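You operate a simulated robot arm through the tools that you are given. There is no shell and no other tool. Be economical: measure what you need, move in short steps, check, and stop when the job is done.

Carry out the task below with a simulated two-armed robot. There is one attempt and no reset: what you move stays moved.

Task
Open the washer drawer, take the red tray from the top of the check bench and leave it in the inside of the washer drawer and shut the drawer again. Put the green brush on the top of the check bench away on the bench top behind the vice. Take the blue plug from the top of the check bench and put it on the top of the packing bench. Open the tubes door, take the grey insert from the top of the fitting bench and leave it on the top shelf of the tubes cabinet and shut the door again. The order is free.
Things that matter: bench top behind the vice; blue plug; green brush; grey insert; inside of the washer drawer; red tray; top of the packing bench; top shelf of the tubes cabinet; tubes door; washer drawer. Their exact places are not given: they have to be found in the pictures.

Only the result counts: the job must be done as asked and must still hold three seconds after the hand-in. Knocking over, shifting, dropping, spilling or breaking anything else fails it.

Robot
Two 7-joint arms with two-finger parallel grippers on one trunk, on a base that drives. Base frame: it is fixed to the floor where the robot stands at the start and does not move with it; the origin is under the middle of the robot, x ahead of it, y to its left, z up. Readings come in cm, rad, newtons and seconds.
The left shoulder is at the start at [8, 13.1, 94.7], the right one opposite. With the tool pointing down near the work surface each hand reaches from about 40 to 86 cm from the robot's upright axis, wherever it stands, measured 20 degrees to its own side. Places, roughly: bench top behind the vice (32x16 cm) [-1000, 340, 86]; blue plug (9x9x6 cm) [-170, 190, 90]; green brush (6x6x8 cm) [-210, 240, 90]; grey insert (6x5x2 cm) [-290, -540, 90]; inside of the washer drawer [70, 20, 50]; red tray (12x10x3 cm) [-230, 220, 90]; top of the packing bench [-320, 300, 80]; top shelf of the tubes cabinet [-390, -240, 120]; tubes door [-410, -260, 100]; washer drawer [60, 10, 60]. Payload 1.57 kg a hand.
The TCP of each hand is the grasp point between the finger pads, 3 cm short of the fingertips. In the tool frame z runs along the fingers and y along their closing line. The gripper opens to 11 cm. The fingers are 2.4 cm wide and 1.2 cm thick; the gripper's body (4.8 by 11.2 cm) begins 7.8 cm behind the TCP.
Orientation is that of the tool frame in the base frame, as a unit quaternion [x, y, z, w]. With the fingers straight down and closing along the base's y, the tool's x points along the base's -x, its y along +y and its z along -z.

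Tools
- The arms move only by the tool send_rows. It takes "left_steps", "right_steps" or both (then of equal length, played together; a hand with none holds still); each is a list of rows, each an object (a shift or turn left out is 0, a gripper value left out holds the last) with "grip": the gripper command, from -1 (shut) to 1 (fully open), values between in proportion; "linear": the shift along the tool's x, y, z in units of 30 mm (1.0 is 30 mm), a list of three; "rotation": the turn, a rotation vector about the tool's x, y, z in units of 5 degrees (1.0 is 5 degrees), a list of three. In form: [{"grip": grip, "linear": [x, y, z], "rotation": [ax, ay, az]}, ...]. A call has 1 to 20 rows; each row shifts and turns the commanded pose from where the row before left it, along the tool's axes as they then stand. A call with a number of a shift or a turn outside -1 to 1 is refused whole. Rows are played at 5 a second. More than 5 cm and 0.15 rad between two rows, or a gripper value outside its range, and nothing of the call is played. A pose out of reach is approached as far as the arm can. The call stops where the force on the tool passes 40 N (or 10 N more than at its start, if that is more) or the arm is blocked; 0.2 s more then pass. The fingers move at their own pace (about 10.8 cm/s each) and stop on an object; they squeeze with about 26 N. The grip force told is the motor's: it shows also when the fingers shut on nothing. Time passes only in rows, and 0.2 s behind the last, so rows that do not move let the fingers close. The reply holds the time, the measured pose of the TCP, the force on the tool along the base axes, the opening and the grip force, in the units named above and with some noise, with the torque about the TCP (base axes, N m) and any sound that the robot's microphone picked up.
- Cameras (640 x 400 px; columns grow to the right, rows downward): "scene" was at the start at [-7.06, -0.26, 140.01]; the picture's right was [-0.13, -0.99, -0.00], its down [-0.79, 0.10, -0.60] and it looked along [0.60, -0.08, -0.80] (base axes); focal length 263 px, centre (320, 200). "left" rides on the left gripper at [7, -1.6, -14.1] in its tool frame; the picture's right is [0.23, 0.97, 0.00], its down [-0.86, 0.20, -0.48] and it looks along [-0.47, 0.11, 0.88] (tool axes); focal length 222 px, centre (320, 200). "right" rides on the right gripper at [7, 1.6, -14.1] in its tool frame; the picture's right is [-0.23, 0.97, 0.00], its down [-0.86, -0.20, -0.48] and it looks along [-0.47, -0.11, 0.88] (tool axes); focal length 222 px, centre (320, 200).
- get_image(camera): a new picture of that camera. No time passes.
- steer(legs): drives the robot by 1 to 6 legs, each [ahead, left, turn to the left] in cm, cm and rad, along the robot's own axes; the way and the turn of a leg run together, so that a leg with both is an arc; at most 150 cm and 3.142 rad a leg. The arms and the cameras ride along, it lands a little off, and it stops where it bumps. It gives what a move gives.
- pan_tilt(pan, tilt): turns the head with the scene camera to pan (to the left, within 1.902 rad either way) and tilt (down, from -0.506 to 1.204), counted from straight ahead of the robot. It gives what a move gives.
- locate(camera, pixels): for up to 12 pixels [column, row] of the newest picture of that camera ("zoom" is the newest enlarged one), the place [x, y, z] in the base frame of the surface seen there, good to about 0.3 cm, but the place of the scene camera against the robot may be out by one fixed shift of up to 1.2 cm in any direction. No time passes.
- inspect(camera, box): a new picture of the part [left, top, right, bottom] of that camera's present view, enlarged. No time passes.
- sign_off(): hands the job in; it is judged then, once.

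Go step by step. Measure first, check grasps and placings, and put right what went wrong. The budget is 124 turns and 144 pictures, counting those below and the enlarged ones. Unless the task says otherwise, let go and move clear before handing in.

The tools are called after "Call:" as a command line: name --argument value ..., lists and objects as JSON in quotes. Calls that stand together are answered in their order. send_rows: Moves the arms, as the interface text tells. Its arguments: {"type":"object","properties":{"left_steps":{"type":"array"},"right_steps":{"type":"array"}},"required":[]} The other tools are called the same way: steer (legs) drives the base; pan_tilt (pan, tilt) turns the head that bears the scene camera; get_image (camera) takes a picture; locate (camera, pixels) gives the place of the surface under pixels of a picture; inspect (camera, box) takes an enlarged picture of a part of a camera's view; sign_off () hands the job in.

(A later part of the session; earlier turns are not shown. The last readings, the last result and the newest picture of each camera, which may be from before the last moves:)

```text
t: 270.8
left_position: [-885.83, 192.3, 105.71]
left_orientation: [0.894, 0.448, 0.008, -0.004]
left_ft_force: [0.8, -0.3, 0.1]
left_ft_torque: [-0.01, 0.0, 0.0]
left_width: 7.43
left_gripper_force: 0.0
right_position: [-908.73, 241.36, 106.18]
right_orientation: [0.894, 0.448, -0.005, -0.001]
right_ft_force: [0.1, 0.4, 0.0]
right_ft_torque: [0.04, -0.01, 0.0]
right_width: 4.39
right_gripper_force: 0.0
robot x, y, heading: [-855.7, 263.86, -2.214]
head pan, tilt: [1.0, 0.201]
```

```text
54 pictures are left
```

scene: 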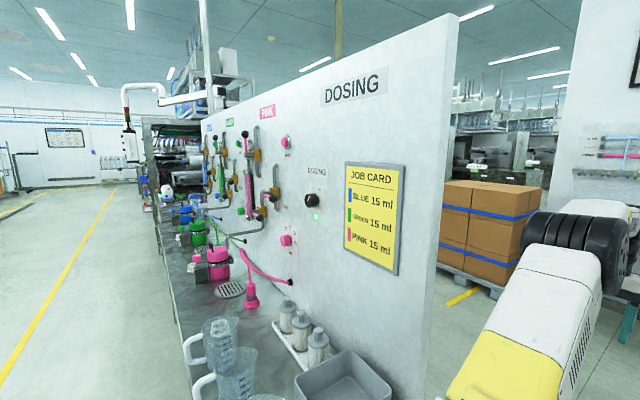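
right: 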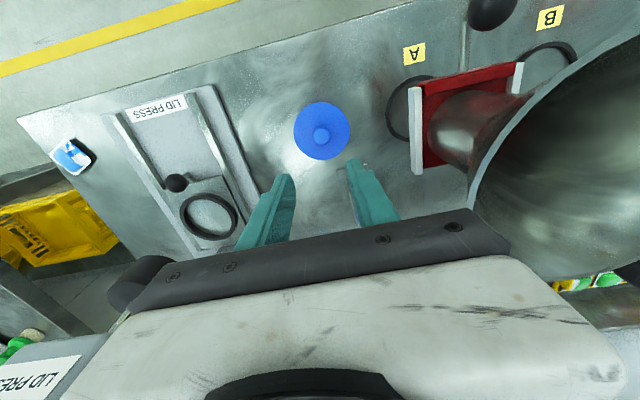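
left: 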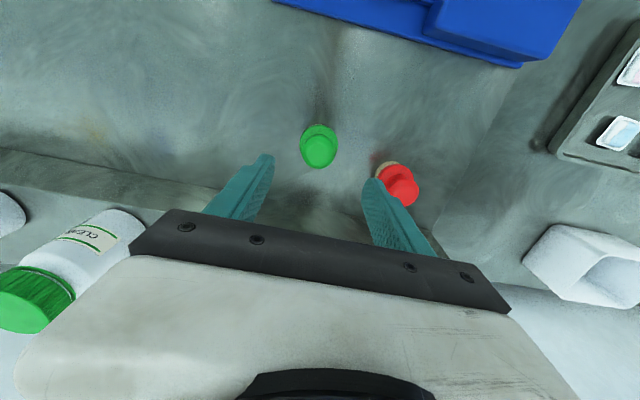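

There is a pallet in the passage, so I return via the main aisle to the start side. Driving back to the aisle and along it.

Call:
steer --legs '[[-150, 0, 0], [-62, 0, 0], [0, 0, 1.57], [150, 0, 0], [150, 0, 0], [150, 0, 0]]'

Call:
pan_tilt --pan 0.0 --tilt 0.3

Call:
get_image --camera "scene"

```text
t: 306.1
left_position: [-300.77, 130.06, 105.53]
left_orientation: [0.318, 0.948, 0.002, -0.009]
left_ft_force: [-0.6, -0.4, -0.4]
left_ft_torque: [0.04, 0.0, 0.03]
left_width: 7.41
left_gripper_force: 0.0
right_position: [-349.79, 107.35, 106.3]
right_orientation: [0.317, 0.949, -0.005, 0.004]
right_ft_force: [-1.4, -0.2, 1.0]
right_ft_torque: [0.02, 0.0, 0.01]
right_width: 4.42
right_gripper_force: 0.0
robot x, y, heading: [-372.15, 160.84, -0.646]
head pan, tilt: [1.0, 0.201]
```

```text
t: 307.4
left_position: [-300.74, 129.98, 105.75]
left_orientation: [0.317, 0.948, 0.002, -0.008]
left_ft_force: [0.4, 0.6, 0.7]
left_ft_torque: [-0.03, 0.02, 0.01]
left_width: 7.42
left_gripper_force: 0.0
right_position: [-349.81, 107.3, 106.26]
right_orientation: [0.317, 0.949, -0.005, 0.003]
right_ft_force: [0.0, -0.2, 1.1]
right_ft_torque: [0.03, 0.01, -0.02]
right_width: 4.4
right_gripper_force: 0.0
robot x, y, heading: [-372.2, 160.2, -0.645]
head pan, tilt: [0.0, 0.3]
```

```text
53 pictures are left
```

scene: 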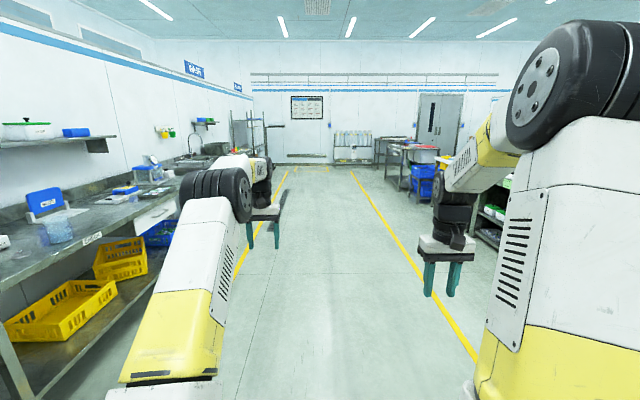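

The aisle is clear. I drive 400 more and look to the right.

Call:
steer --legs '[[150, 0, 0], [150, 0, 0], [110, 0, 0]]'

Call:
pan_tilt --pan -1.35 --tilt 0.25

Call:
get_image --camera "scene"

```text
t: 327.1
left_position: [29.22, -115.75, 105.65]
left_orientation: [0.314, 0.949, 0.002, -0.009]
left_ft_force: [0.3, 0.2, 0.8]
left_ft_torque: [-0.02, 0.01, 0.0]
left_width: 7.43
left_gripper_force: 0.1
right_position: [-19.6, -138.63, 106.33]
right_orientation: [0.314, 0.95, -0.005, 0.002]
right_ft_force: [0.4, 0.3, -0.5]
right_ft_torque: [-0.02, -0.02, 0.0]
right_width: 4.37
right_gripper_force: 0.1
robot x, y, heading: [-42.36, -85.71, -0.644]
head pan, tilt: [0.0, 0.3]
```

```text
t: 328.6
left_position: [29.24, -115.64, 105.72]
left_orientation: [0.315, 0.949, 0.002, -0.009]
left_ft_force: [0.8, -0.6, 0.0]
left_ft_torque: [0.01, -0.02, 0.01]
left_width: 7.45
left_gripper_force: 0.1
right_position: [-19.56, -138.62, 106.25]
right_orientation: [0.314, 0.949, -0.005, 0.003]
right_ft_force: [0.4, 0.7, -0.8]
right_ft_torque: [-0.02, -0.01, 0.01]
right_width: 4.37
right_gripper_force: 0.0
robot x, y, heading: [-42.3, -85.64, -0.638]
head pan, tilt: [-1.349, 0.25]
```

```text
52 pictures are left
```

scene: 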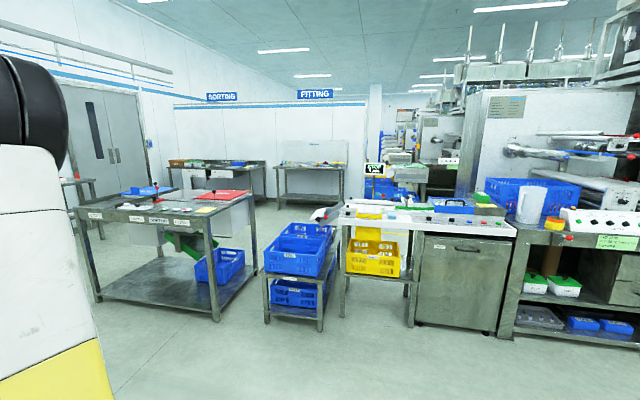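

The FITTING bench is at (310,180). I locate the obstacles between here and there.

Call:
locate --camera "scene" --pixels '[[212, 318], [100, 298], [252, 270], [266, 320], [332, 268], [342, 315], [280, 200], [345, 172], [240, 200], [70, 205], [410, 325], [160, 260]]'

Call:
inspect --camera "scene" --box '[150, 130, 400, 290]'

```text
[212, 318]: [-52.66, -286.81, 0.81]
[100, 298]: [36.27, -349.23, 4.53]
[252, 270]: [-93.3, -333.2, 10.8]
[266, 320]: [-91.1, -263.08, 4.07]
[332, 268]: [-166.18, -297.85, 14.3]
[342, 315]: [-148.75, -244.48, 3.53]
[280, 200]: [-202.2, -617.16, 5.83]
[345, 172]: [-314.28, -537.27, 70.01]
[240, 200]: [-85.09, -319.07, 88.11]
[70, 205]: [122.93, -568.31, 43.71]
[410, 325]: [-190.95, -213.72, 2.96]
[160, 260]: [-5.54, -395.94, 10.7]
```

```text
2.50 times, centred on (275, 210) of scene
```

zoom: 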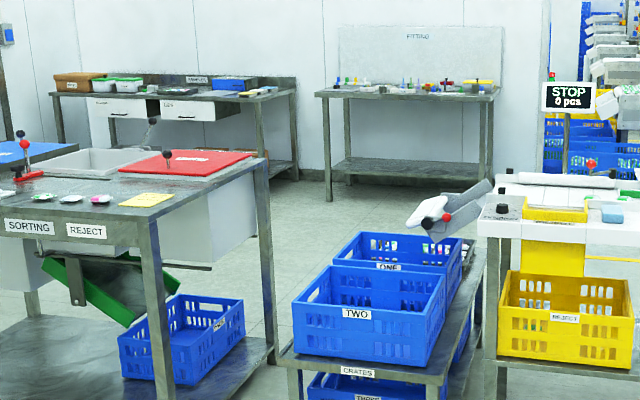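

The gap between sorting trolley and crate cart is only ~40 cm, so I go around the trolley's far side: ahead 290, turn right, look.

Call:
steer --legs '[[150, 0, 0], [140, 0, 0], [0, 0, -1.57]]'

Call:
pan_tilt --pan 0.0 --tilt 0.3

Call:
get_image --camera "scene"

```text
t: 346.5
left_position: [162.29, -330.19, 105.69]
left_orientation: [0.891, 0.454, 0.007, -0.005]
left_ft_force: [0.1, -0.2, -0.1]
left_ft_torque: [0.03, -0.01, -0.02]
left_width: 7.47
left_gripper_force: 0.1
right_position: [138.72, -281.54, 106.44]
right_orientation: [0.891, 0.455, -0.006, -0.002]
right_ft_force: [0.1, -0.2, -0.1]
right_ft_torque: [-0.02, -0.04, 0.03]
right_width: 4.39
right_gripper_force: 0.0
robot x, y, heading: [191.56, -257.76, -2.199]
head pan, tilt: [-1.349, 0.25]
```

```text
t: 348.0
left_position: [162.26, -330.29, 105.66]
left_orientation: [0.891, 0.454, 0.008, -0.004]
left_ft_force: [0.5, -0.1, 0.4]
left_ft_torque: [0.01, 0.05, 0.03]
left_width: 7.43
left_gripper_force: 0.0
right_position: [138.72, -281.59, 106.23]
right_orientation: [0.891, 0.454, -0.006, -0.001]
right_ft_force: [-1.3, 0.4, 0.1]
right_ft_torque: [-0.03, -0.01, -0.01]
right_width: 4.4
right_gripper_force: 0.0
robot x, y, heading: [191.36, -257.94, -2.197]
head pan, tilt: [0.0, 0.3]
```

```text
50 pictures are left
```

scene: 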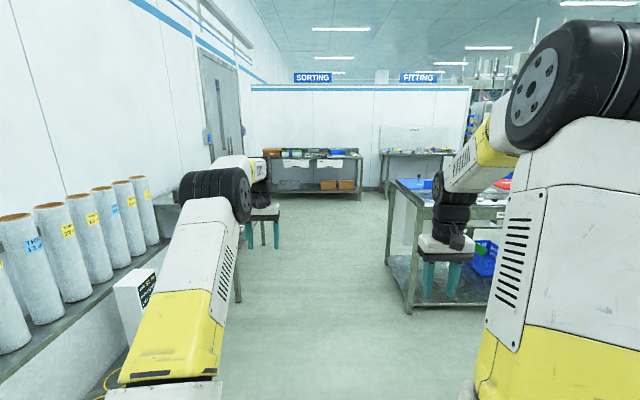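

The corridor ahead is visible between a table at left (leg ≈(238,300)) and the trolley (407,310). I check their places.

Call:
locate --camera "scene" --pixels '[[238, 298], [260, 245], [408, 312], [388, 262], [155, 250], [362, 197], [384, 195], [222, 225]]'

```text
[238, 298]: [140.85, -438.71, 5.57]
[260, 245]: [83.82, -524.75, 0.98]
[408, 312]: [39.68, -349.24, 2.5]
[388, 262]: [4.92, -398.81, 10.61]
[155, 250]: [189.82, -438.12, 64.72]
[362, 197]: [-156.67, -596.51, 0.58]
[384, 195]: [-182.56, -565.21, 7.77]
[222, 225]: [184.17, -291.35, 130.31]
```

Corridor is 134 cm wide and I'm centred. Drive 350 ahead, then 200 to the right toward the fitting bench.

Call:
steer --legs '[[10, 0, -0.017], [150, 0, 0], [150, 0, 0], [40, 0, 0], [0, -110, 0], [0, -80, 0]]'

Call:
pan_tilt --pan 0.0 --tilt 0.5

Call:
get_image --camera "scene"

Call:
pan_tilt --pan -1.5 --tilt 0.3

Call:
get_image --camera "scene"

```text
t: 374.5
left_position: [-204.9, -490.44, 105.61]
left_orientation: [0.898, 0.439, 0.007, -0.004]
left_ft_force: [0.1, 0.5, 0.3]
left_ft_torque: [0.02, 0.03, -0.02]
left_width: 7.4
left_gripper_force: 0.1
right_position: [-226.82, -441.13, 106.17]
right_orientation: [0.898, 0.44, -0.005, -0.001]
right_ft_force: [-0.3, -0.6, 0.2]
right_ft_torque: [0.0, 0.02, 0.01]
right_width: 4.41
right_gripper_force: 0.1
robot x, y, heading: [-173.86, -419.38, -2.229]
head pan, tilt: [0.0, 0.3]
```

```text
t: 375.2
left_position: [-204.79, -490.31, 105.71]
left_orientation: [0.898, 0.439, 0.007, -0.004]
left_ft_force: [0.8, -0.3, 0.0]
left_ft_torque: [-0.05, 0.06, -0.02]
left_width: 7.45
left_gripper_force: 0.1
right_position: [-226.92, -441.08, 106.3]
right_orientation: [0.898, 0.44, -0.005, -0.001]
right_ft_force: [-0.5, -0.8, -0.4]
right_ft_torque: [-0.03, -0.01, 0.01]
right_width: 4.42
right_gripper_force: 0.1
robot x, y, heading: [-173.38, -419.51, -2.23]
head pan, tilt: [0.0, 0.499]
```

```text
49 pictures are left
```

scene: 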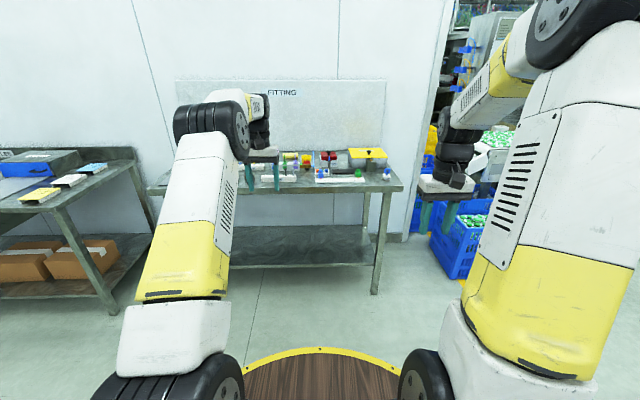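

```text
t: 376.8
left_position: [-204.84, -490.4, 105.64]
left_orientation: [0.898, 0.44, 0.007, -0.005]
left_ft_force: [0.3, -0.1, -0.1]
left_ft_torque: [0.0, -0.02, -0.03]
left_width: 7.43
left_gripper_force: 0.0
right_position: [-226.86, -441.12, 106.33]
right_orientation: [0.898, 0.44, -0.005, -0.002]
right_ft_force: [0.9, 0.4, -0.6]
right_ft_torque: [0.04, -0.01, 0.05]
right_width: 4.4
right_gripper_force: 0.0
robot x, y, heading: [-173.58, -419.29, -2.232]
head pan, tilt: [-1.499, 0.3]
```

```text
48 pictures are left
```

scene: 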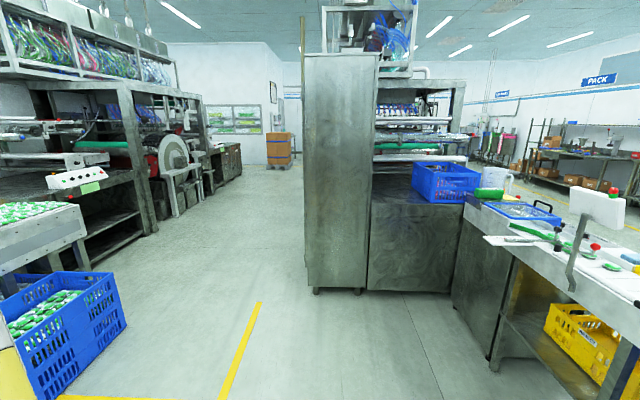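

The tall cabinet at (340,170) in the side view is the tubes cabinet, its door likely facing the rear aisle. First the insert: I zoom on the fitting bench.

Call:
pan_tilt --pan -0.1 --tilt 0.5

Call:
inspect --camera "scene" --box '[230, 130, 390, 230]'

```text
t: 378.3
left_position: [-204.89, -490.56, 105.59]
left_orientation: [0.898, 0.439, 0.007, -0.005]
left_ft_force: [0.7, 0.3, 0.1]
left_ft_torque: [-0.05, 0.01, 0.0]
left_width: 7.43
left_gripper_force: 0.0
right_position: [-226.76, -441.11, 106.22]
right_orientation: [0.898, 0.44, -0.004, -0.002]
right_ft_force: [0.4, -1.3, -0.3]
right_ft_torque: [0.0, 0.02, 0.0]
right_width: 4.42
right_gripper_force: 0.1
robot x, y, heading: [-173.0, -419.08, -2.232]
head pan, tilt: [-0.099, 0.499]
```

```text
4.00 times, centred on (310, 180) of scene
```

zoom: 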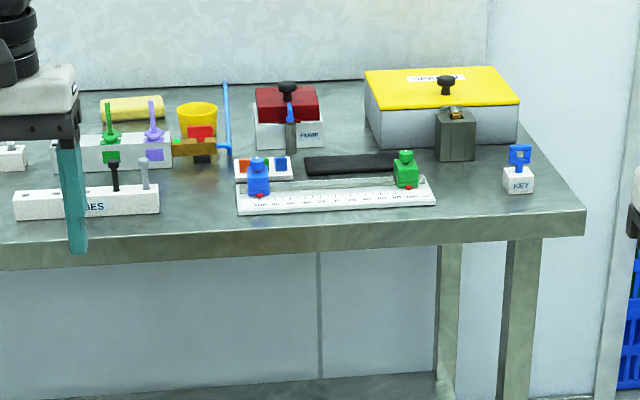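

A grey block at zoom (455,135) may be the insert; I locate it and others.

Call:
locate --camera "zoom" --pixels '[[455, 135], [440, 120], [472, 120], [455, 158], [455, 112], [350, 163], [518, 180], [300, 215], [290, 235], [560, 230], [290, 140]]'

Call:
inspect --camera "scene" --box '[325, 145, 375, 180]'

```text
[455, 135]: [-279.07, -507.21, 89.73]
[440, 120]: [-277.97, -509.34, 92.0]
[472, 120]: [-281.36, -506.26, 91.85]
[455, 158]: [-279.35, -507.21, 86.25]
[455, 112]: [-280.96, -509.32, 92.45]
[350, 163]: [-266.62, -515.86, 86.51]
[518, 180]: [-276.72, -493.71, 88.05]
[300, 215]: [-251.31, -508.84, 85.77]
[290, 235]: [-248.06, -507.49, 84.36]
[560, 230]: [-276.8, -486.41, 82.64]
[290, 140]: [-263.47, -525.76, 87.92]
```

```text
11.43 times, centred on (350, 162) of scene
```

zoom: 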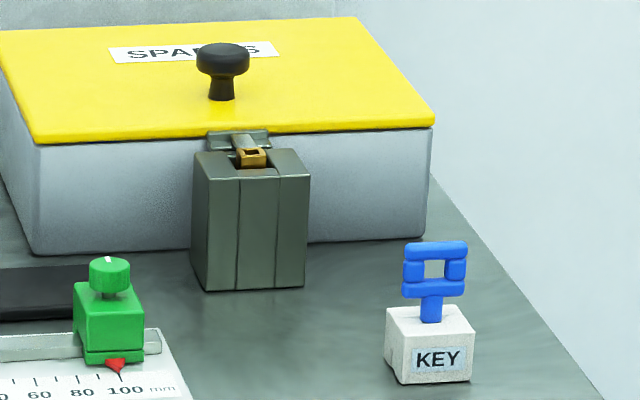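

That is a padlock on a SPARES box, not the insert. The insert is likely deeper (≈(−290,−540)), hidden behind the box; I raise the hands, drive closer and look down.

Call:
send_rows --left_steps '[{"linear": [0.9, 0.5, -0.5]}, {"linear": [0.9, 0.5, -0.5]}, {"linear": [0.9, 0.5, -0.5]}, {"linear": [0.9, 0.5, -0.5]}]' --right_steps '[{"linear": [0.3, -0.6, -0.6]}, {"linear": [0.3, -0.6, -0.6]}, {"linear": [0.3, -0.6, -0.6]}, {"linear": [0.3, -0.6, -0.6]}]'

Call:
steer --legs '[[60, 0, 0.016]]'

Call:
pan_tilt --pan -0.15 --tilt 0.65

Call:
get_image --camera "scene"

Call:
inspect --camera "scene" --box '[230, 90, 430, 215]'

```text
t: 379.3
left_position: [-193.53, -485.68, 111.86]
left_orientation: [0.898, 0.439, 0.008, -0.004]
left_ft_force: [-0.3, 0.2, -0.5]
left_ft_torque: [0.03, -0.02, 0.02]
left_width: 7.43
left_gripper_force: 0.0
right_position: [-230.28, -434.0, 113.57]
right_orientation: [0.898, 0.441, -0.006, -0.002]
right_ft_force: [0.0, 1.0, 0.1]
right_ft_torque: [0.03, -0.02, 0.02]
right_width: 4.43
right_gripper_force: 0.1
robot x, y, heading: [-173.38, -419.24, -2.233]
head pan, tilt: [-0.099, 0.499]
```

```text
t: 382.7
left_position: [-228.83, -533.44, 111.9]
left_orientation: [0.895, 0.447, 0.007, -0.004]
left_ft_force: [0.3, 0.0, 0.5]
left_ft_torque: [0.04, 0.02, -0.03]
left_width: 7.44
left_gripper_force: 0.1
right_position: [-266.32, -482.01, 113.58]
right_orientation: [0.895, 0.446, -0.005, -0.001]
right_ft_force: [1.0, -0.1, 0.4]
right_ft_torque: [0.0, 0.0, 0.02]
right_width: 4.4
right_gripper_force: 0.1
robot x, y, heading: [-209.71, -466.59, -2.212]
head pan, tilt: [-0.099, 0.499]
```

```text
t: 383.4
left_position: [-228.88, -533.4, 111.95]
left_orientation: [0.895, 0.446, 0.007, -0.005]
left_ft_force: [0.9, 0.1, 0.7]
left_ft_torque: [-0.02, 0.01, 0.0]
left_width: 7.42
left_gripper_force: 0.1
right_position: [-266.36, -481.94, 113.5]
right_orientation: [0.894, 0.448, -0.005, -0.001]
right_ft_force: [-0.4, 0.9, 1.0]
right_ft_torque: [0.01, -0.03, -0.02]
right_width: 4.41
right_gripper_force: 0.0
robot x, y, heading: [-209.88, -466.83, -2.213]
head pan, tilt: [-0.15, 0.649]
```

```text
45 pictures are left
```

scene: 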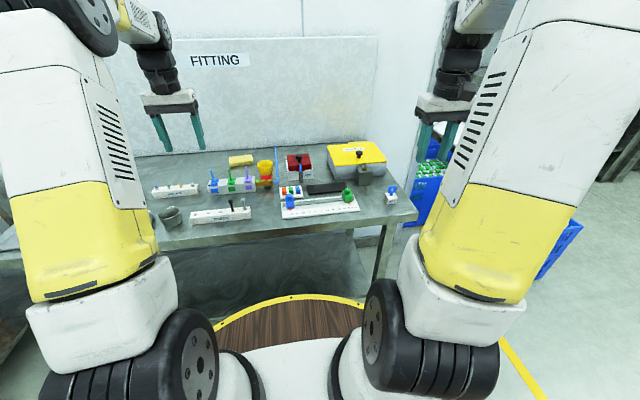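

```text
3.20 times, centred on (330, 152) of scene
```

zoom: 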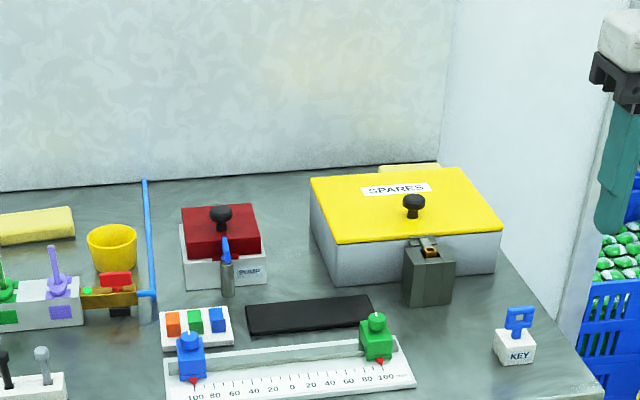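

I measure which object sits at the stated place.

Call:
locate --camera "zoom" --pixels '[[395, 200], [320, 180], [460, 172], [345, 240], [495, 228], [410, 168], [225, 230], [310, 315], [280, 190], [300, 280], [40, 230], [110, 240]]'

Call:
get_image --camera "right"

Call:
get_image --camera "left"

```text
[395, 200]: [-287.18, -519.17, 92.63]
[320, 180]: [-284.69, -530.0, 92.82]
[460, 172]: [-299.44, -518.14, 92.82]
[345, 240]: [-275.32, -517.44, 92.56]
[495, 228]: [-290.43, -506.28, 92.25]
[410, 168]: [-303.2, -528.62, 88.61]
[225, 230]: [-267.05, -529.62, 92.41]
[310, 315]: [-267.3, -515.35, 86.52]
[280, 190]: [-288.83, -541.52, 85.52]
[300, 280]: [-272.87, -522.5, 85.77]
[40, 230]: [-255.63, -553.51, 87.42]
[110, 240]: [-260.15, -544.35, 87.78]
```

```text
43 pictures are left
```

right: 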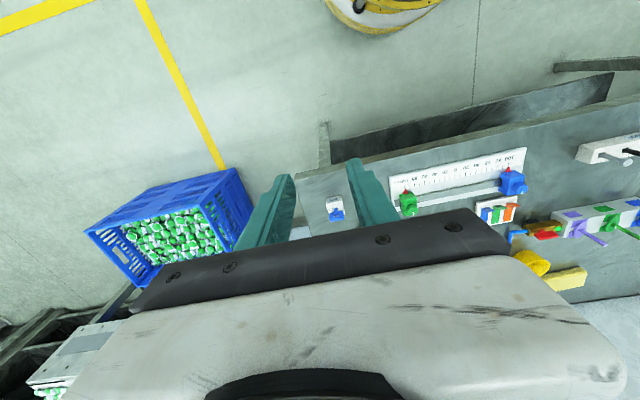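

```text
42 pictures are left
```

left: 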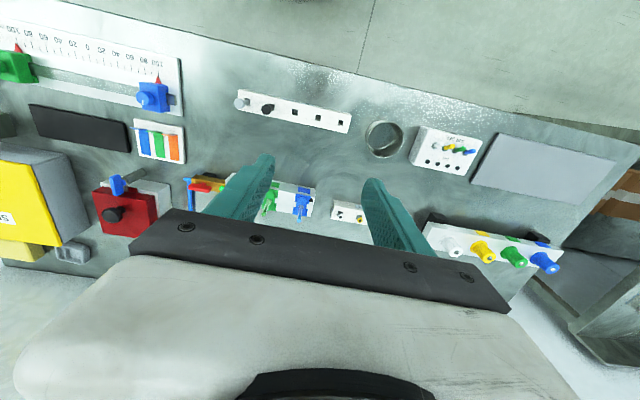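

In the left-hand view a grey object at (73,253), between the SPARES box and the red box at the back, looks like the insert. I zoom and locate it.

Call:
inspect --camera "left" --box '[20, 220, 140, 290]'

Call:
locate --camera "zoom" --pixels '[[285, 175], [200, 160], [360, 190], [280, 145], [285, 215], [400, 60], [150, 100], [460, 160]]'

```text
5.33 times, centred on (80, 255) of left
```

zoom: 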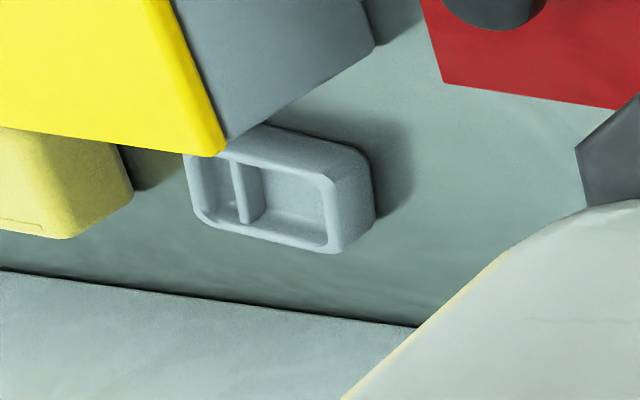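

```text
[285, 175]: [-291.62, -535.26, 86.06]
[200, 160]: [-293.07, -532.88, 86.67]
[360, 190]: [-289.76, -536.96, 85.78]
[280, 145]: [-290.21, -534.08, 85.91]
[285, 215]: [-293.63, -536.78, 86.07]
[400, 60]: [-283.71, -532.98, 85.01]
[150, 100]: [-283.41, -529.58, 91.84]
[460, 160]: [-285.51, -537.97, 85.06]
```

The grey two-compartment insert lies at ≈(−291.7,−535.3), behind the SPARES box. I move 20 ahead, then pitch the right hand ~35° forward (needed later for the high shelf too) and look.

Call:
steer --legs '[[20, 0, 0]]'

Call:
send_rows --right_steps '[{"linear": [0, 0.7, 0], "rotation": [0, -1, 0], "grip": 0}, {"linear": [0, 0.7, 0], "rotation": [0, -1, 0]}, {"linear": [0, 0.7, 0], "rotation": [0, -1, 0]}, {"linear": [0, 0.7, 0], "rotation": [0, -1, 0]}, {"linear": [0, 0.6, 0], "rotation": [0, -1, 0]}, {"linear": [0, 0.6, 0], "rotation": [0, -1, 0]}, {"rotation": [0, -1, 0]}]'

Call:
get_image --camera "right"

Call:
get_image --camera "scene"

```text
t: 385.0
left_position: [-240.77, -549.51, 111.89]
left_orientation: [0.895, 0.447, 0.007, -0.005]
left_ft_force: [0.7, 0.1, -0.1]
left_ft_torque: [-0.03, 0.03, 0.0]
left_width: 7.42
left_gripper_force: 0.0
right_position: [-278.4, -498.07, 113.6]
right_orientation: [0.894, 0.448, -0.006, -0.001]
right_ft_force: [-0.6, -0.2, 0.6]
right_ft_torque: [-0.01, -0.03, 0.01]
right_width: 4.38
right_gripper_force: 0.0
robot x, y, heading: [-221.71, -483.21, -2.212]
head pan, tilt: [-0.15, 0.649]
```

```text
t: 386.6
left_position: [-240.91, -549.43, 111.87]
left_orientation: [0.895, 0.447, 0.008, -0.004]
left_ft_force: [-0.7, 0.0, 0.3]
left_ft_torque: [0.0, -0.02, 0.01]
left_width: 7.42
left_gripper_force: 0.0
right_position: [-268.78, -505.44, 113.54]
right_orientation: [0.851, 0.427, -0.275, 0.134]
right_ft_force: [-0.9, 0.8, 1.2]
right_ft_torque: [-0.01, 0.01, 0.01]
right_width: 5.48
right_gripper_force: 0.0
robot x, y, heading: [-221.82, -482.75, -2.209]
head pan, tilt: [-0.15, 0.649]
```

```text
40 pictures are left
```

right: 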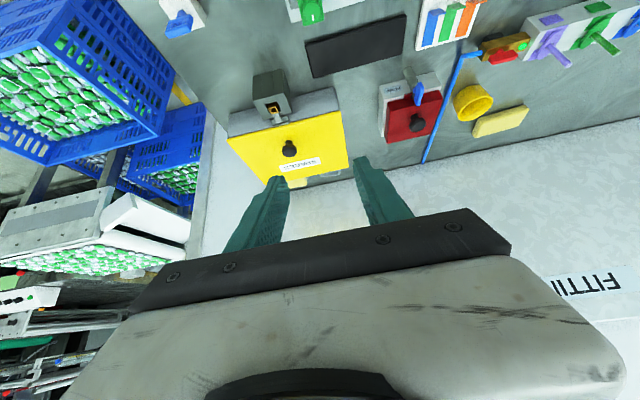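

```text
39 pictures are left
```

scene: 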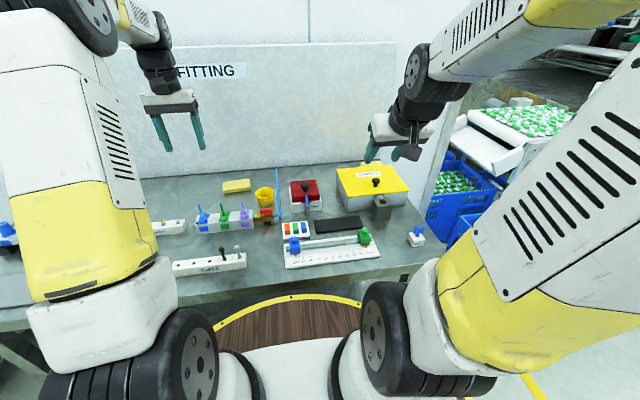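

From this angle the box hides the insert. The left hand's view should still show it; checking there.

Call:
get_image --camera "left"

```text
38 pictures are left
```

left: 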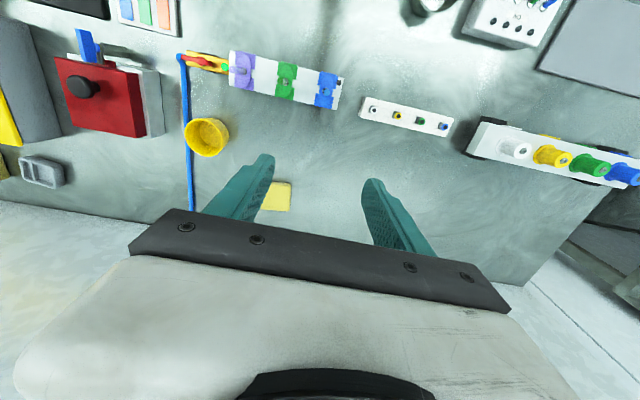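

Call:
inspect --camera "left" --box '[0, 140, 80, 200]'

Call:
locate --camera "zoom" --pixels '[[160, 145], [395, 170], [420, 360], [190, 290], [475, 170], [500, 320], [60, 200], [230, 200], [365, 250], [100, 330], [400, 385], [290, 150]]'

```text
6.67 times, centred on (40, 170) of left
```

zoom: 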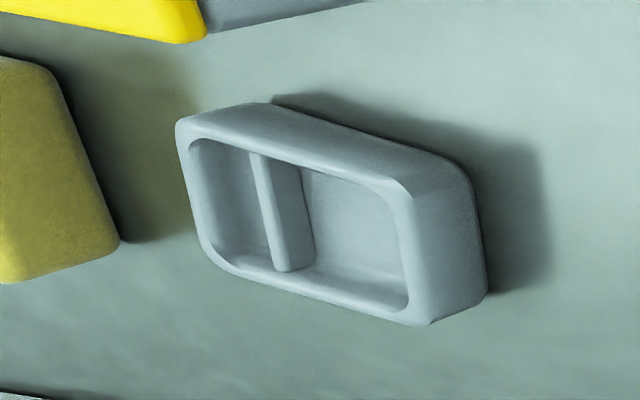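

```text
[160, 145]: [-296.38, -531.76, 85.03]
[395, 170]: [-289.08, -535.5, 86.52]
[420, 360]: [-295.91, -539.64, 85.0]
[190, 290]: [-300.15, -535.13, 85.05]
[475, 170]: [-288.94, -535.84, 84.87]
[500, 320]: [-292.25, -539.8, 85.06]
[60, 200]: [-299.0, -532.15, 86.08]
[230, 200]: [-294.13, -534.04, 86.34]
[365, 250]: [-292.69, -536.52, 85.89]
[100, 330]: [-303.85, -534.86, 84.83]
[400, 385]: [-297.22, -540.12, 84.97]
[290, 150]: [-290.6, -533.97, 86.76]
```

Call:
locate --camera "zoom" --pixels '[[186, 138], [400, 192], [420, 312], [222, 258], [412, 245], [425, 240], [300, 165], [320, 296], [204, 200], [460, 225], [385, 230], [350, 290]]'

```text
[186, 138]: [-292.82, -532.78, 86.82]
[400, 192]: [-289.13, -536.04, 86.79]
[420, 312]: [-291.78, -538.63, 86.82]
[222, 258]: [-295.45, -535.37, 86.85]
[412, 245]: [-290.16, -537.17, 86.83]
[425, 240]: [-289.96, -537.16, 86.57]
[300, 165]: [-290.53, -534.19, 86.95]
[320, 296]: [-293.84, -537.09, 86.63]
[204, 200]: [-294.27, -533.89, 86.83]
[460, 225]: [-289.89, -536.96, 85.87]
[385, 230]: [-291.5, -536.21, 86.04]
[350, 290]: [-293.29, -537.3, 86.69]
```

The insert's rim is at z 86.8, centre (−292.3,−535.7), yawed ~−6°. I set the pitch to 20°, yaw −6°, open to 8 cm, and bring the right hand above it.

Call:
steer --legs '[[3.5, 0, 0]]'

Call:
send_rows --right_steps '[{"rotation": [0, 1, 0], "grip": 0.455}, {"rotation": [0, 1, 0]}, {"rotation": [0, 1, 0]}, {"rotation": [0.2, 0, 0.56]}, {"rotation": [0.2, 0, 0.56]}, {"linear": [-0.88, 0.08, 0.4]}, {"linear": [-0.88, 0.08, 0.4]}, {"linear": [-0.88, 0.08, 0.4]}, {"linear": [-0.88, 0.08, 0.4]}, {"linear": [-0.88, 0.08, 0.4]}, {"linear": [-0.88, 0.08, 0.4]}, {"linear": [-0.88, 0.08, 0.4]}, {"linear": [-0.88, 0.08, 0.4]}, {"linear": [-0.88, 0.08, 0.4]}]'

Call:
get_image --camera "right"

```text
t: 387.5
left_position: [-242.82, -552.24, 111.78]
left_orientation: [0.894, 0.448, 0.008, -0.005]
left_ft_force: [-0.2, 0.2, 0.1]
left_ft_torque: [-0.02, -0.01, 0.0]
left_width: 7.43
left_gripper_force: 0.1
right_position: [-270.83, -508.27, 113.4]
right_orientation: [0.851, 0.427, -0.274, 0.133]
right_ft_force: [-0.8, 0.3, 0.3]
right_ft_torque: [0.01, 0.02, 0.01]
right_width: 5.5
right_gripper_force: 0.1
robot x, y, heading: [-223.88, -485.79, -2.22]
head pan, tilt: [-0.15, 0.649]
```

```text
t: 390.5
left_position: [-242.94, -552.17, 111.83]
left_orientation: [0.895, 0.447, 0.008, -0.005]
left_ft_force: [0.1, -0.6, -0.9]
left_ft_torque: [-0.03, 0.02, -0.01]
left_width: 7.44
left_gripper_force: 0.0
right_position: [-286.98, -528.88, 111.81]
right_orientation: [0.901, 0.395, -0.165, 0.069]
right_ft_force: [0.0, 0.4, -0.2]
right_ft_torque: [-0.01, 0.02, -0.02]
right_width: 7.99
right_gripper_force: 0.0
robot x, y, heading: [-223.92, -485.62, -2.216]
head pan, tilt: [-0.15, 0.649]
```

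```text
36 pictures are left
```

right: 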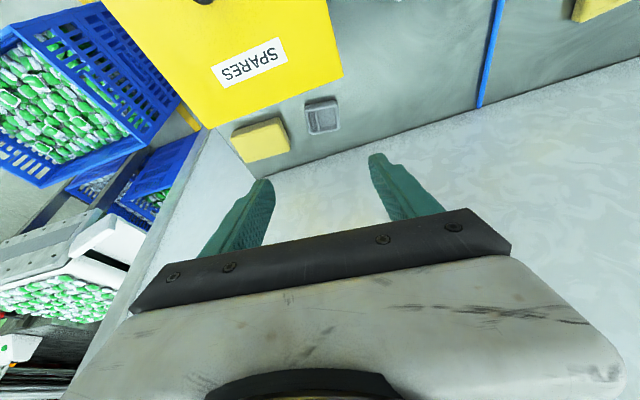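

Insert visible at (322,118) in the right view. Zoom and measure.

Call:
inspect --camera "right" --box '[240, 80, 360, 160]'

Call:
locate --camera "zoom" --pixels '[[355, 125], [515, 120], [360, 270], [520, 250], [440, 190], [262, 180], [270, 340], [250, 260], [440, 350]]'

```text
5.00 times, centred on (300, 120) of right
```

zoom: 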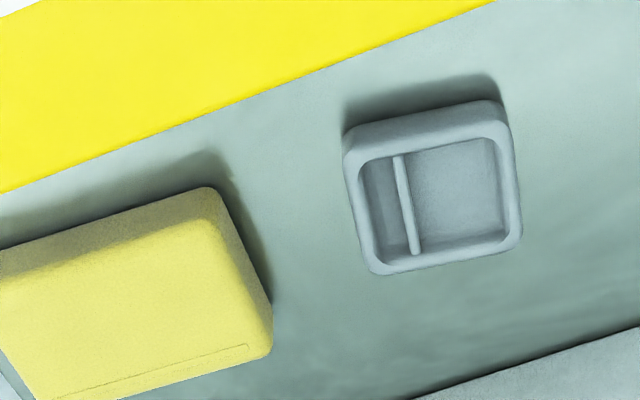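

```text
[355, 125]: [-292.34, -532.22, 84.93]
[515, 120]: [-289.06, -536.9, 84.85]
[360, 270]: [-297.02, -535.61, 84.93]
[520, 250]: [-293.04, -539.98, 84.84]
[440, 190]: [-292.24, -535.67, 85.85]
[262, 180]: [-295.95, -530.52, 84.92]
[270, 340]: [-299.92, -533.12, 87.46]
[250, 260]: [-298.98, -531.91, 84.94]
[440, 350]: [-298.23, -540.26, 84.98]
```

The hand is aligned with the insert; target lies 24.4 cm along the tool axis. I go 18 cm first and check.

Call:
send_rows --right_steps '[{"linear": [0.36, 0.29, 0.5]}, {"linear": [0, 0, 0.8]}, {"linear": [0, 0, 0.8]}, {"linear": [0, 0, 0.8]}, {"linear": [0, 0, 0.8]}, {"linear": [0, 0, 0.8]}, {"linear": [0, 0, 0.8]}, {"linear": [0, 0, 0.7]}]'

Call:
get_image --camera "right"

```text
t: 392.3
left_position: [-242.98, -552.33, 111.71]
left_orientation: [0.895, 0.447, 0.007, -0.004]
left_ft_force: [0.0, 0.3, 0.3]
left_ft_torque: [0.0, 0.01, 0.02]
left_width: 7.42
left_gripper_force: 0.0
right_position: [-290.06, -533.17, 94.5]
right_orientation: [0.901, 0.395, -0.164, 0.067]
right_ft_force: [-0.5, 0.5, 0.5]
right_ft_torque: [-0.03, -0.03, 0.0]
right_width: 8.02
right_gripper_force: 0.0
robot x, y, heading: [-223.77, -485.32, -2.215]
head pan, tilt: [-0.15, 0.649]
```

```text
34 pictures are left
```

right: 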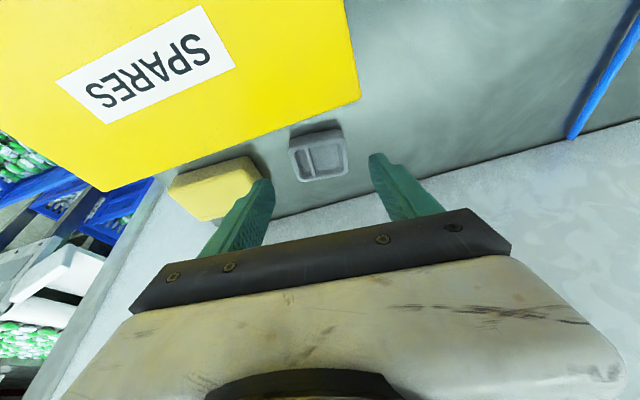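

Call:
inspect --camera "right" --box '[230, 110, 390, 220]'

Call:
locate --camera "zoom" --pixels '[[245, 140], [455, 120], [275, 255], [465, 225], [145, 235], [115, 180], [190, 210], [360, 185]]'

```text
3.64 times, centred on (310, 165) of right
```

zoom: 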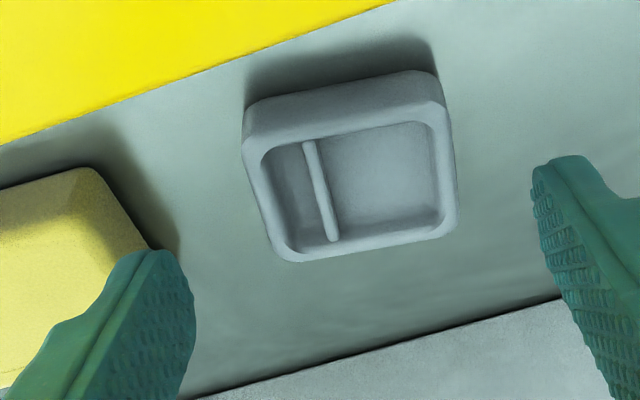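

```text
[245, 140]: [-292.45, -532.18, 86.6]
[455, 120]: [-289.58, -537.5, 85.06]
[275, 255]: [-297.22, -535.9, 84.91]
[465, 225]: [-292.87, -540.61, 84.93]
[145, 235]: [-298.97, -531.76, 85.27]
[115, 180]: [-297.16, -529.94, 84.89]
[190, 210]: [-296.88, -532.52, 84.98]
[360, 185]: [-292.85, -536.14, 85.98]
```

Well centred (2.2 cm clear of the sponge). I advance 6.3 cm and close.

Call:
send_rows --right_steps '[{"linear": [0, 0, 0.6]}, {"linear": [0, 0, 0.6]}, {"linear": [0, 0, 0.6]}, {"linear": [0, 0, 0.28]}, {"grip": -1}, {}, {}, {}]'

Call:
get_image --camera "right"

```text
t: 394.1
left_position: [-242.92, -552.24, 111.82]
left_orientation: [0.894, 0.447, 0.007, -0.005]
left_ft_force: [-0.2, 0.6, -0.8]
left_ft_torque: [-0.02, 0.01, 0.01]
left_width: 7.4
left_gripper_force: 0.1
right_position: [-291.51, -534.78, 88.59]
right_orientation: [0.901, 0.395, -0.165, 0.068]
right_ft_force: [-0.2, -0.4, -0.4]
right_ft_torque: [0.03, -0.01, 0.02]
right_width: 5.71
right_gripper_force: 26.3
robot x, y, heading: [-223.83, -485.73, -2.216]
head pan, tilt: [-0.15, 0.649]
```

```text
32 pictures are left
```

right: 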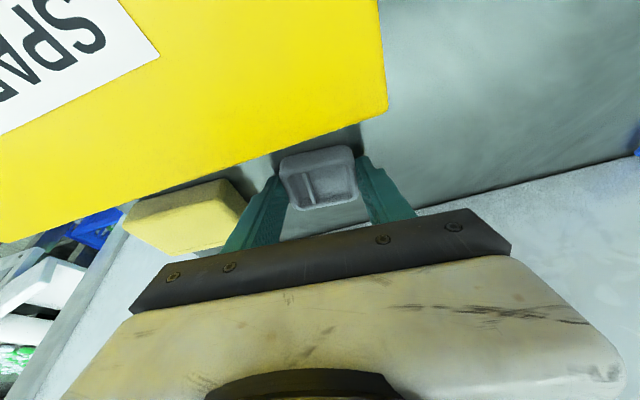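

The insert is gripped (5.7 cm). I lift straight up 20 cm.

Call:
send_rows --right_steps '[{"linear": [-0.29, 0, -0.78]}, {"linear": [-0.29, 0, -0.78]}, {"linear": [-0.29, 0, -0.78]}, {"linear": [-0.29, 0, -0.78]}, {"linear": [-0.29, 0, -0.78]}, {"linear": [-0.29, 0, -0.78]}, {"linear": [-0.29, 0, -0.78]}, {"linear": [-0.29, 0, -0.78]}]'

Call:
get_image --camera "right"

```text
t: 395.9
left_position: [-242.87, -552.3, 111.84]
left_orientation: [0.895, 0.447, 0.008, -0.005]
left_ft_force: [0.7, -0.2, 0.0]
left_ft_torque: [-0.03, 0.01, -0.01]
left_width: 7.43
left_gripper_force: 0.0
right_position: [-291.38, -534.89, 108.58]
right_orientation: [0.901, 0.396, -0.164, 0.069]
right_ft_force: [0.4, -0.1, -1.1]
right_ft_torque: [-0.03, 0.01, -0.03]
right_width: 5.73
right_gripper_force: 25.1
robot x, y, heading: [-223.8, -485.31, -2.219]
head pan, tilt: [-0.15, 0.649]
```

```text
31 pictures are left
```

right: 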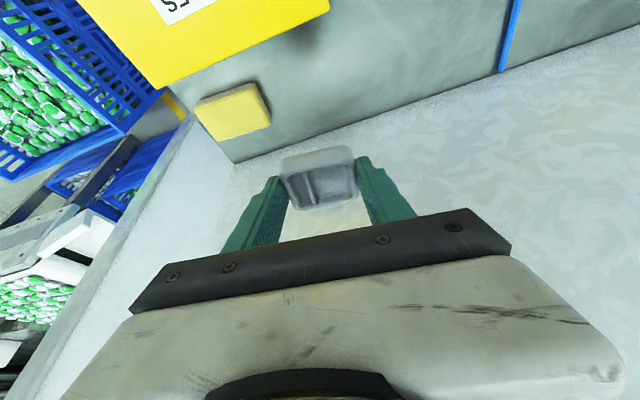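

The insert is secure. I back off, pull the right hand in, and look along the rear aisle.

Call:
steer --legs '[[-50, 0, 0]]'

Call:
send_rows --right_steps '[{"linear": [0.85, 0.1, -0.3]}, {"linear": [0.85, 0.1, -0.3]}, {"linear": [0.85, 0.1, -0.3]}, {"linear": [0.85, 0.1, -0.3]}, {"linear": [0.85, 0.1, -0.3]}, {"linear": [0.85, 0.1, -0.3]}, {"linear": [0.85, 0.1, -0.3]}, {"linear": [0.85, 0.1, -0.3]}]' --left_steps '[{"linear": [0.7, 0, 0]}, {"linear": [0.7, 0, 0]}, {"linear": [0.7, 0, 0]}, {"linear": [0.7, 0, 0]}, {"linear": [0.7, 0, 0]}, {"linear": [0.7, 0, 0]}, {"linear": [0.7, 0, 0]}, {"linear": [0.7, 0, 0]}]'

Call:
pan_tilt --pan -1.45 --tilt 0.4

Call:
get_image --camera "scene"

Call:
locate --camera "scene" --pixels '[[320, 280], [400, 280], [100, 300], [200, 260], [240, 230], [320, 150], [270, 320], [180, 330], [430, 330], [360, 200]]'

```text
t: 398.8
left_position: [-212.9, -512.08, 111.82]
left_orientation: [0.895, 0.446, 0.007, -0.005]
left_ft_force: [-0.1, -0.6, 0.4]
left_ft_torque: [0.02, 0.02, 0.02]
left_width: 7.42
left_gripper_force: 0.1
right_position: [-261.25, -494.62, 108.52]
right_orientation: [0.902, 0.393, -0.164, 0.068]
right_ft_force: [0.8, 0.8, -1.1]
right_ft_torque: [0.0, 0.02, -0.02]
right_width: 5.73
right_gripper_force: 26.6
robot x, y, heading: [-193.52, -445.46, -2.218]
head pan, tilt: [-0.15, 0.649]
```

```text
t: 400.6
left_position: [-202.85, -498.69, 112.24]
left_orientation: [0.895, 0.446, 0.009, -0.005]
left_ft_force: [0.0, -0.8, 0.6]
left_ft_torque: [0.01, -0.03, 0.02]
left_width: 7.43
left_gripper_force: 0.1
right_position: [-244.67, -480.24, 108.19]
right_orientation: [0.902, 0.392, -0.164, 0.069]
right_ft_force: [0.0, -0.2, -0.8]
right_ft_torque: [0.02, 0.01, -0.03]
right_width: 5.72
right_gripper_force: 26.0
robot x, y, heading: [-193.32, -445.64, -2.224]
head pan, tilt: [-0.15, 0.649]
```

```text
t: 402.1
left_position: [-202.82, -498.69, 112.18]
left_orientation: [0.895, 0.446, 0.007, -0.005]
left_ft_force: [-0.2, -0.2, 0.9]
left_ft_torque: [0.01, -0.01, 0.05]
left_width: 7.44
left_gripper_force: 0.0
right_position: [-244.87, -480.21, 108.0]
right_orientation: [0.902, 0.393, -0.165, 0.068]
right_ft_force: [-0.4, 0.5, 0.4]
right_ft_torque: [0.0, -0.03, 0.01]
right_width: 5.75
right_gripper_force: 26.3
robot x, y, heading: [-193.61, -445.14, -2.216]
head pan, tilt: [-1.45, 0.4]
```

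```text
30 pictures are left
```

scene: 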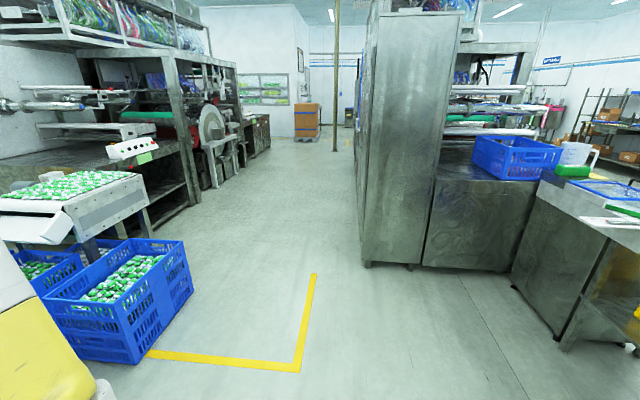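

```text
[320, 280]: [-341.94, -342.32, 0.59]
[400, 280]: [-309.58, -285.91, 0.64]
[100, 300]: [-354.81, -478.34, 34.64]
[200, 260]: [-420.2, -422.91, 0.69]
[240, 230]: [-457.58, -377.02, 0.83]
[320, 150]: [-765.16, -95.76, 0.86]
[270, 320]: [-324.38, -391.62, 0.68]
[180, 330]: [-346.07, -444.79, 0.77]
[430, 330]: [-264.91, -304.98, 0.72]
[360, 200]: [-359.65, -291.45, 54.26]
```

The cabinet's near corner is at (−360,−291), its front facing the rear aisle (~140 cm wide). I turn to face along the aisle, drive alongside, then turn to face the door.

Call:
steer --legs '[[0, 0, -1.57], [0, 36, 0], [150, 0, 0], [134, 0, 0], [0, 20, 0]]'

Call:
pan_tilt --pan -1.3 --tilt 0.2

Call:
get_image --camera "scene"

```text
t: 422.8
left_position: [-505.5, -307.09, 112.21]
left_orientation: [0.945, -0.326, 0.008, 0.002]
left_ft_force: [-0.3, 0.0, 0.0]
left_ft_torque: [0.0, -0.01, 0.04]
left_width: 7.45
left_gripper_force: 0.1
right_position: [-486.16, -265.32, 108.05]
right_orientation: [0.913, -0.367, -0.164, -0.068]
right_ft_force: [-0.8, -0.1, -0.2]
right_ft_torque: [0.0, 0.01, 0.0]
right_width: 5.75
right_gripper_force: 25.9
robot x, y, heading: [-452.22, -316.93, 2.477]
head pan, tilt: [-1.45, 0.4]
```

```text
t: 423.5
left_position: [-505.4, -307.1, 112.18]
left_orientation: [0.946, -0.325, 0.009, 0.002]
left_ft_force: [-0.8, -0.2, -0.2]
left_ft_torque: [0.0, -0.02, -0.04]
left_width: 7.45
left_gripper_force: 0.1
right_position: [-486.3, -265.46, 108.05]
right_orientation: [0.913, -0.367, -0.164, -0.069]
right_ft_force: [-0.4, 0.6, -1.0]
right_ft_torque: [0.02, -0.02, 0.0]
right_width: 5.72
right_gripper_force: 26.5
robot x, y, heading: [-452.16, -317.2, 2.477]
head pan, tilt: [-1.3, 0.201]
```

```text
29 pictures are left
```

scene: 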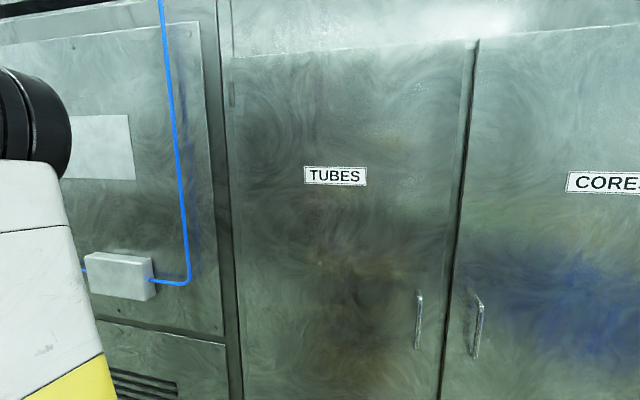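

The TUBES door is found; its vertical handle is at (418,320), hinges on the left edge (230). I measure.

Call:
locate --camera "scene" --pixels '[[418, 300], [418, 340], [419, 320], [430, 320], [240, 320], [240, 100], [455, 200], [465, 60], [260, 60], [300, 300], [460, 300], [477, 330]]'

```text
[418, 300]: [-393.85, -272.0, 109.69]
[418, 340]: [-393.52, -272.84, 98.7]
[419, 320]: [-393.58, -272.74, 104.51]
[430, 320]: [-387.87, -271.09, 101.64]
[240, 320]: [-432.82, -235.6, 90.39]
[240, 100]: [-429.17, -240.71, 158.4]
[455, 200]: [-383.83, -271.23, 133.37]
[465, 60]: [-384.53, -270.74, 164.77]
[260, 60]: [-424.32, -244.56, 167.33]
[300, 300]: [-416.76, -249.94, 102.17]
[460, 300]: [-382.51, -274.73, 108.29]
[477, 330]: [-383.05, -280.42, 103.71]
```

Door plane f=−450, hinge on the left (a≈202), handle at (−393.6,−272.5, z 97–111), 4.5 cm out. I step back a little, turn to face the door, and shift right so the handle is for the left hand.

Call:
steer --legs '[[0, 14, 0], [0, 0, -1.55], [0, -34, 0]]'

Call:
send_rows --left_steps '[{"linear": [0, 0, 0.6], "rotation": [0, -1, 0]}, {"rotation": [0, -1, 0]}, {"rotation": [0, -1, 0]}, {"rotation": [0, -1, 0]}, {"rotation": [0, -1, 0]}, {"rotation": [0, -1, 0]}, {"rotation": [0, -1, 0]}, {"rotation": [0, -1, 0]}, {"rotation": [0, -1, 0]}, {"rotation": [0, -1, 0]}, {"rotation": [0, -1, 0]}, {"rotation": [0, -1, 0]}, {"rotation": [0, -1, 0]}, {"rotation": [0, -1, 0]}, {"rotation": [0, -1, 0]}, {"rotation": [0, -1, 0]}]'

Call:
pan_tilt --pan 0.15 --tilt 0.4

Call:
get_image --camera "scene"

Call:
get_image --camera "left"

```text
t: 430.4
left_position: [-424.45, -295.84, 112.21]
left_orientation: [-0.44, 0.898, -0.005, -0.008]
left_ft_force: [-0.6, -0.1, -0.5]
left_ft_torque: [-0.03, 0.01, -0.04]
left_width: 7.45
left_gripper_force: 0.1
right_position: [-382.59, -314.75, 108.14]
right_orientation: [-0.389, 0.904, 0.067, 0.165]
right_ft_force: [-0.5, -0.5, -0.2]
right_ft_torque: [-0.04, -0.02, 0.0]
right_width: 5.74
right_gripper_force: 26.3
robot x, y, heading: [-434.04, -348.97, 0.907]
head pan, tilt: [-1.3, 0.201]
```

```text
t: 433.9
left_position: [-422.98, -287.56, 115.29]
left_orientation: [-0.34, 0.693, 0.279, 0.571]
left_ft_force: [-0.6, 0.1, -0.6]
left_ft_torque: [-0.02, -0.03, -0.05]
left_width: 7.43
left_gripper_force: 0.0
left hand out of reach, approached as far as the arm can: row 11, 12, 13, 14, 15, 16
right_position: [-382.61, -314.74, 108.2]
right_orientation: [-0.388, 0.904, 0.068, 0.165]
right_ft_force: [0.8, -1.1, -0.2]
right_ft_torque: [0.02, 0.0, 0.0]
right_width: 5.72
right_gripper_force: 26.2
robot x, y, heading: [-433.77, -349.07, 0.908]
head pan, tilt: [-1.3, 0.201]
```

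```text
t: 435.4
left_position: [-423.01, -287.65, 115.05]
left_orientation: [-0.34, 0.693, 0.279, 0.571]
left_ft_force: [-0.4, 0.1, 0.8]
left_ft_torque: [0.01, 0.0, 0.01]
left_width: 7.43
left_gripper_force: 0.1
right_position: [-382.58, -314.71, 108.15]
right_orientation: [-0.388, 0.904, 0.066, 0.165]
right_ft_force: [-0.5, -0.4, -0.8]
right_ft_torque: [0.0, 0.01, -0.03]
right_width: 5.72
right_gripper_force: 26.0
robot x, y, heading: [-434.06, -348.64, 0.905]
head pan, tilt: [0.15, 0.4]
```

```text
28 pictures are left
```

scene: 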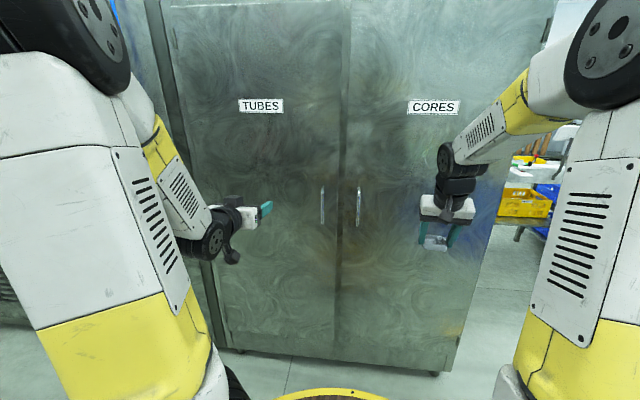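

```text
27 pictures are left
```

left: 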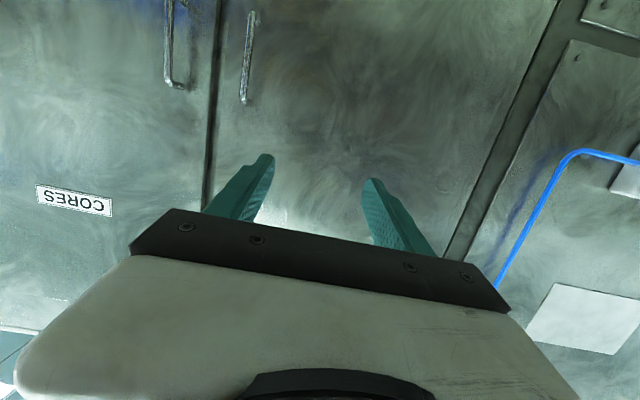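

The left hand now points at the door; the handle is at (247,60) in its view. Measuring it.

Call:
locate --camera "left" --pixels '[[250, 20], [247, 55], [244, 95], [262, 55], [208, 120], [215, 60], [455, 230], [300, 100]]'

```text
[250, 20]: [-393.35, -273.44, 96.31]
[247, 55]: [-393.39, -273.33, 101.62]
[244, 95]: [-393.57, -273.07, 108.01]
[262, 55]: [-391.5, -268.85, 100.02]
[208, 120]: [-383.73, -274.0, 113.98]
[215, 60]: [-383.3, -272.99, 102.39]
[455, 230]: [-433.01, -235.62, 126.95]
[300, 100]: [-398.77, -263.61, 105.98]
```

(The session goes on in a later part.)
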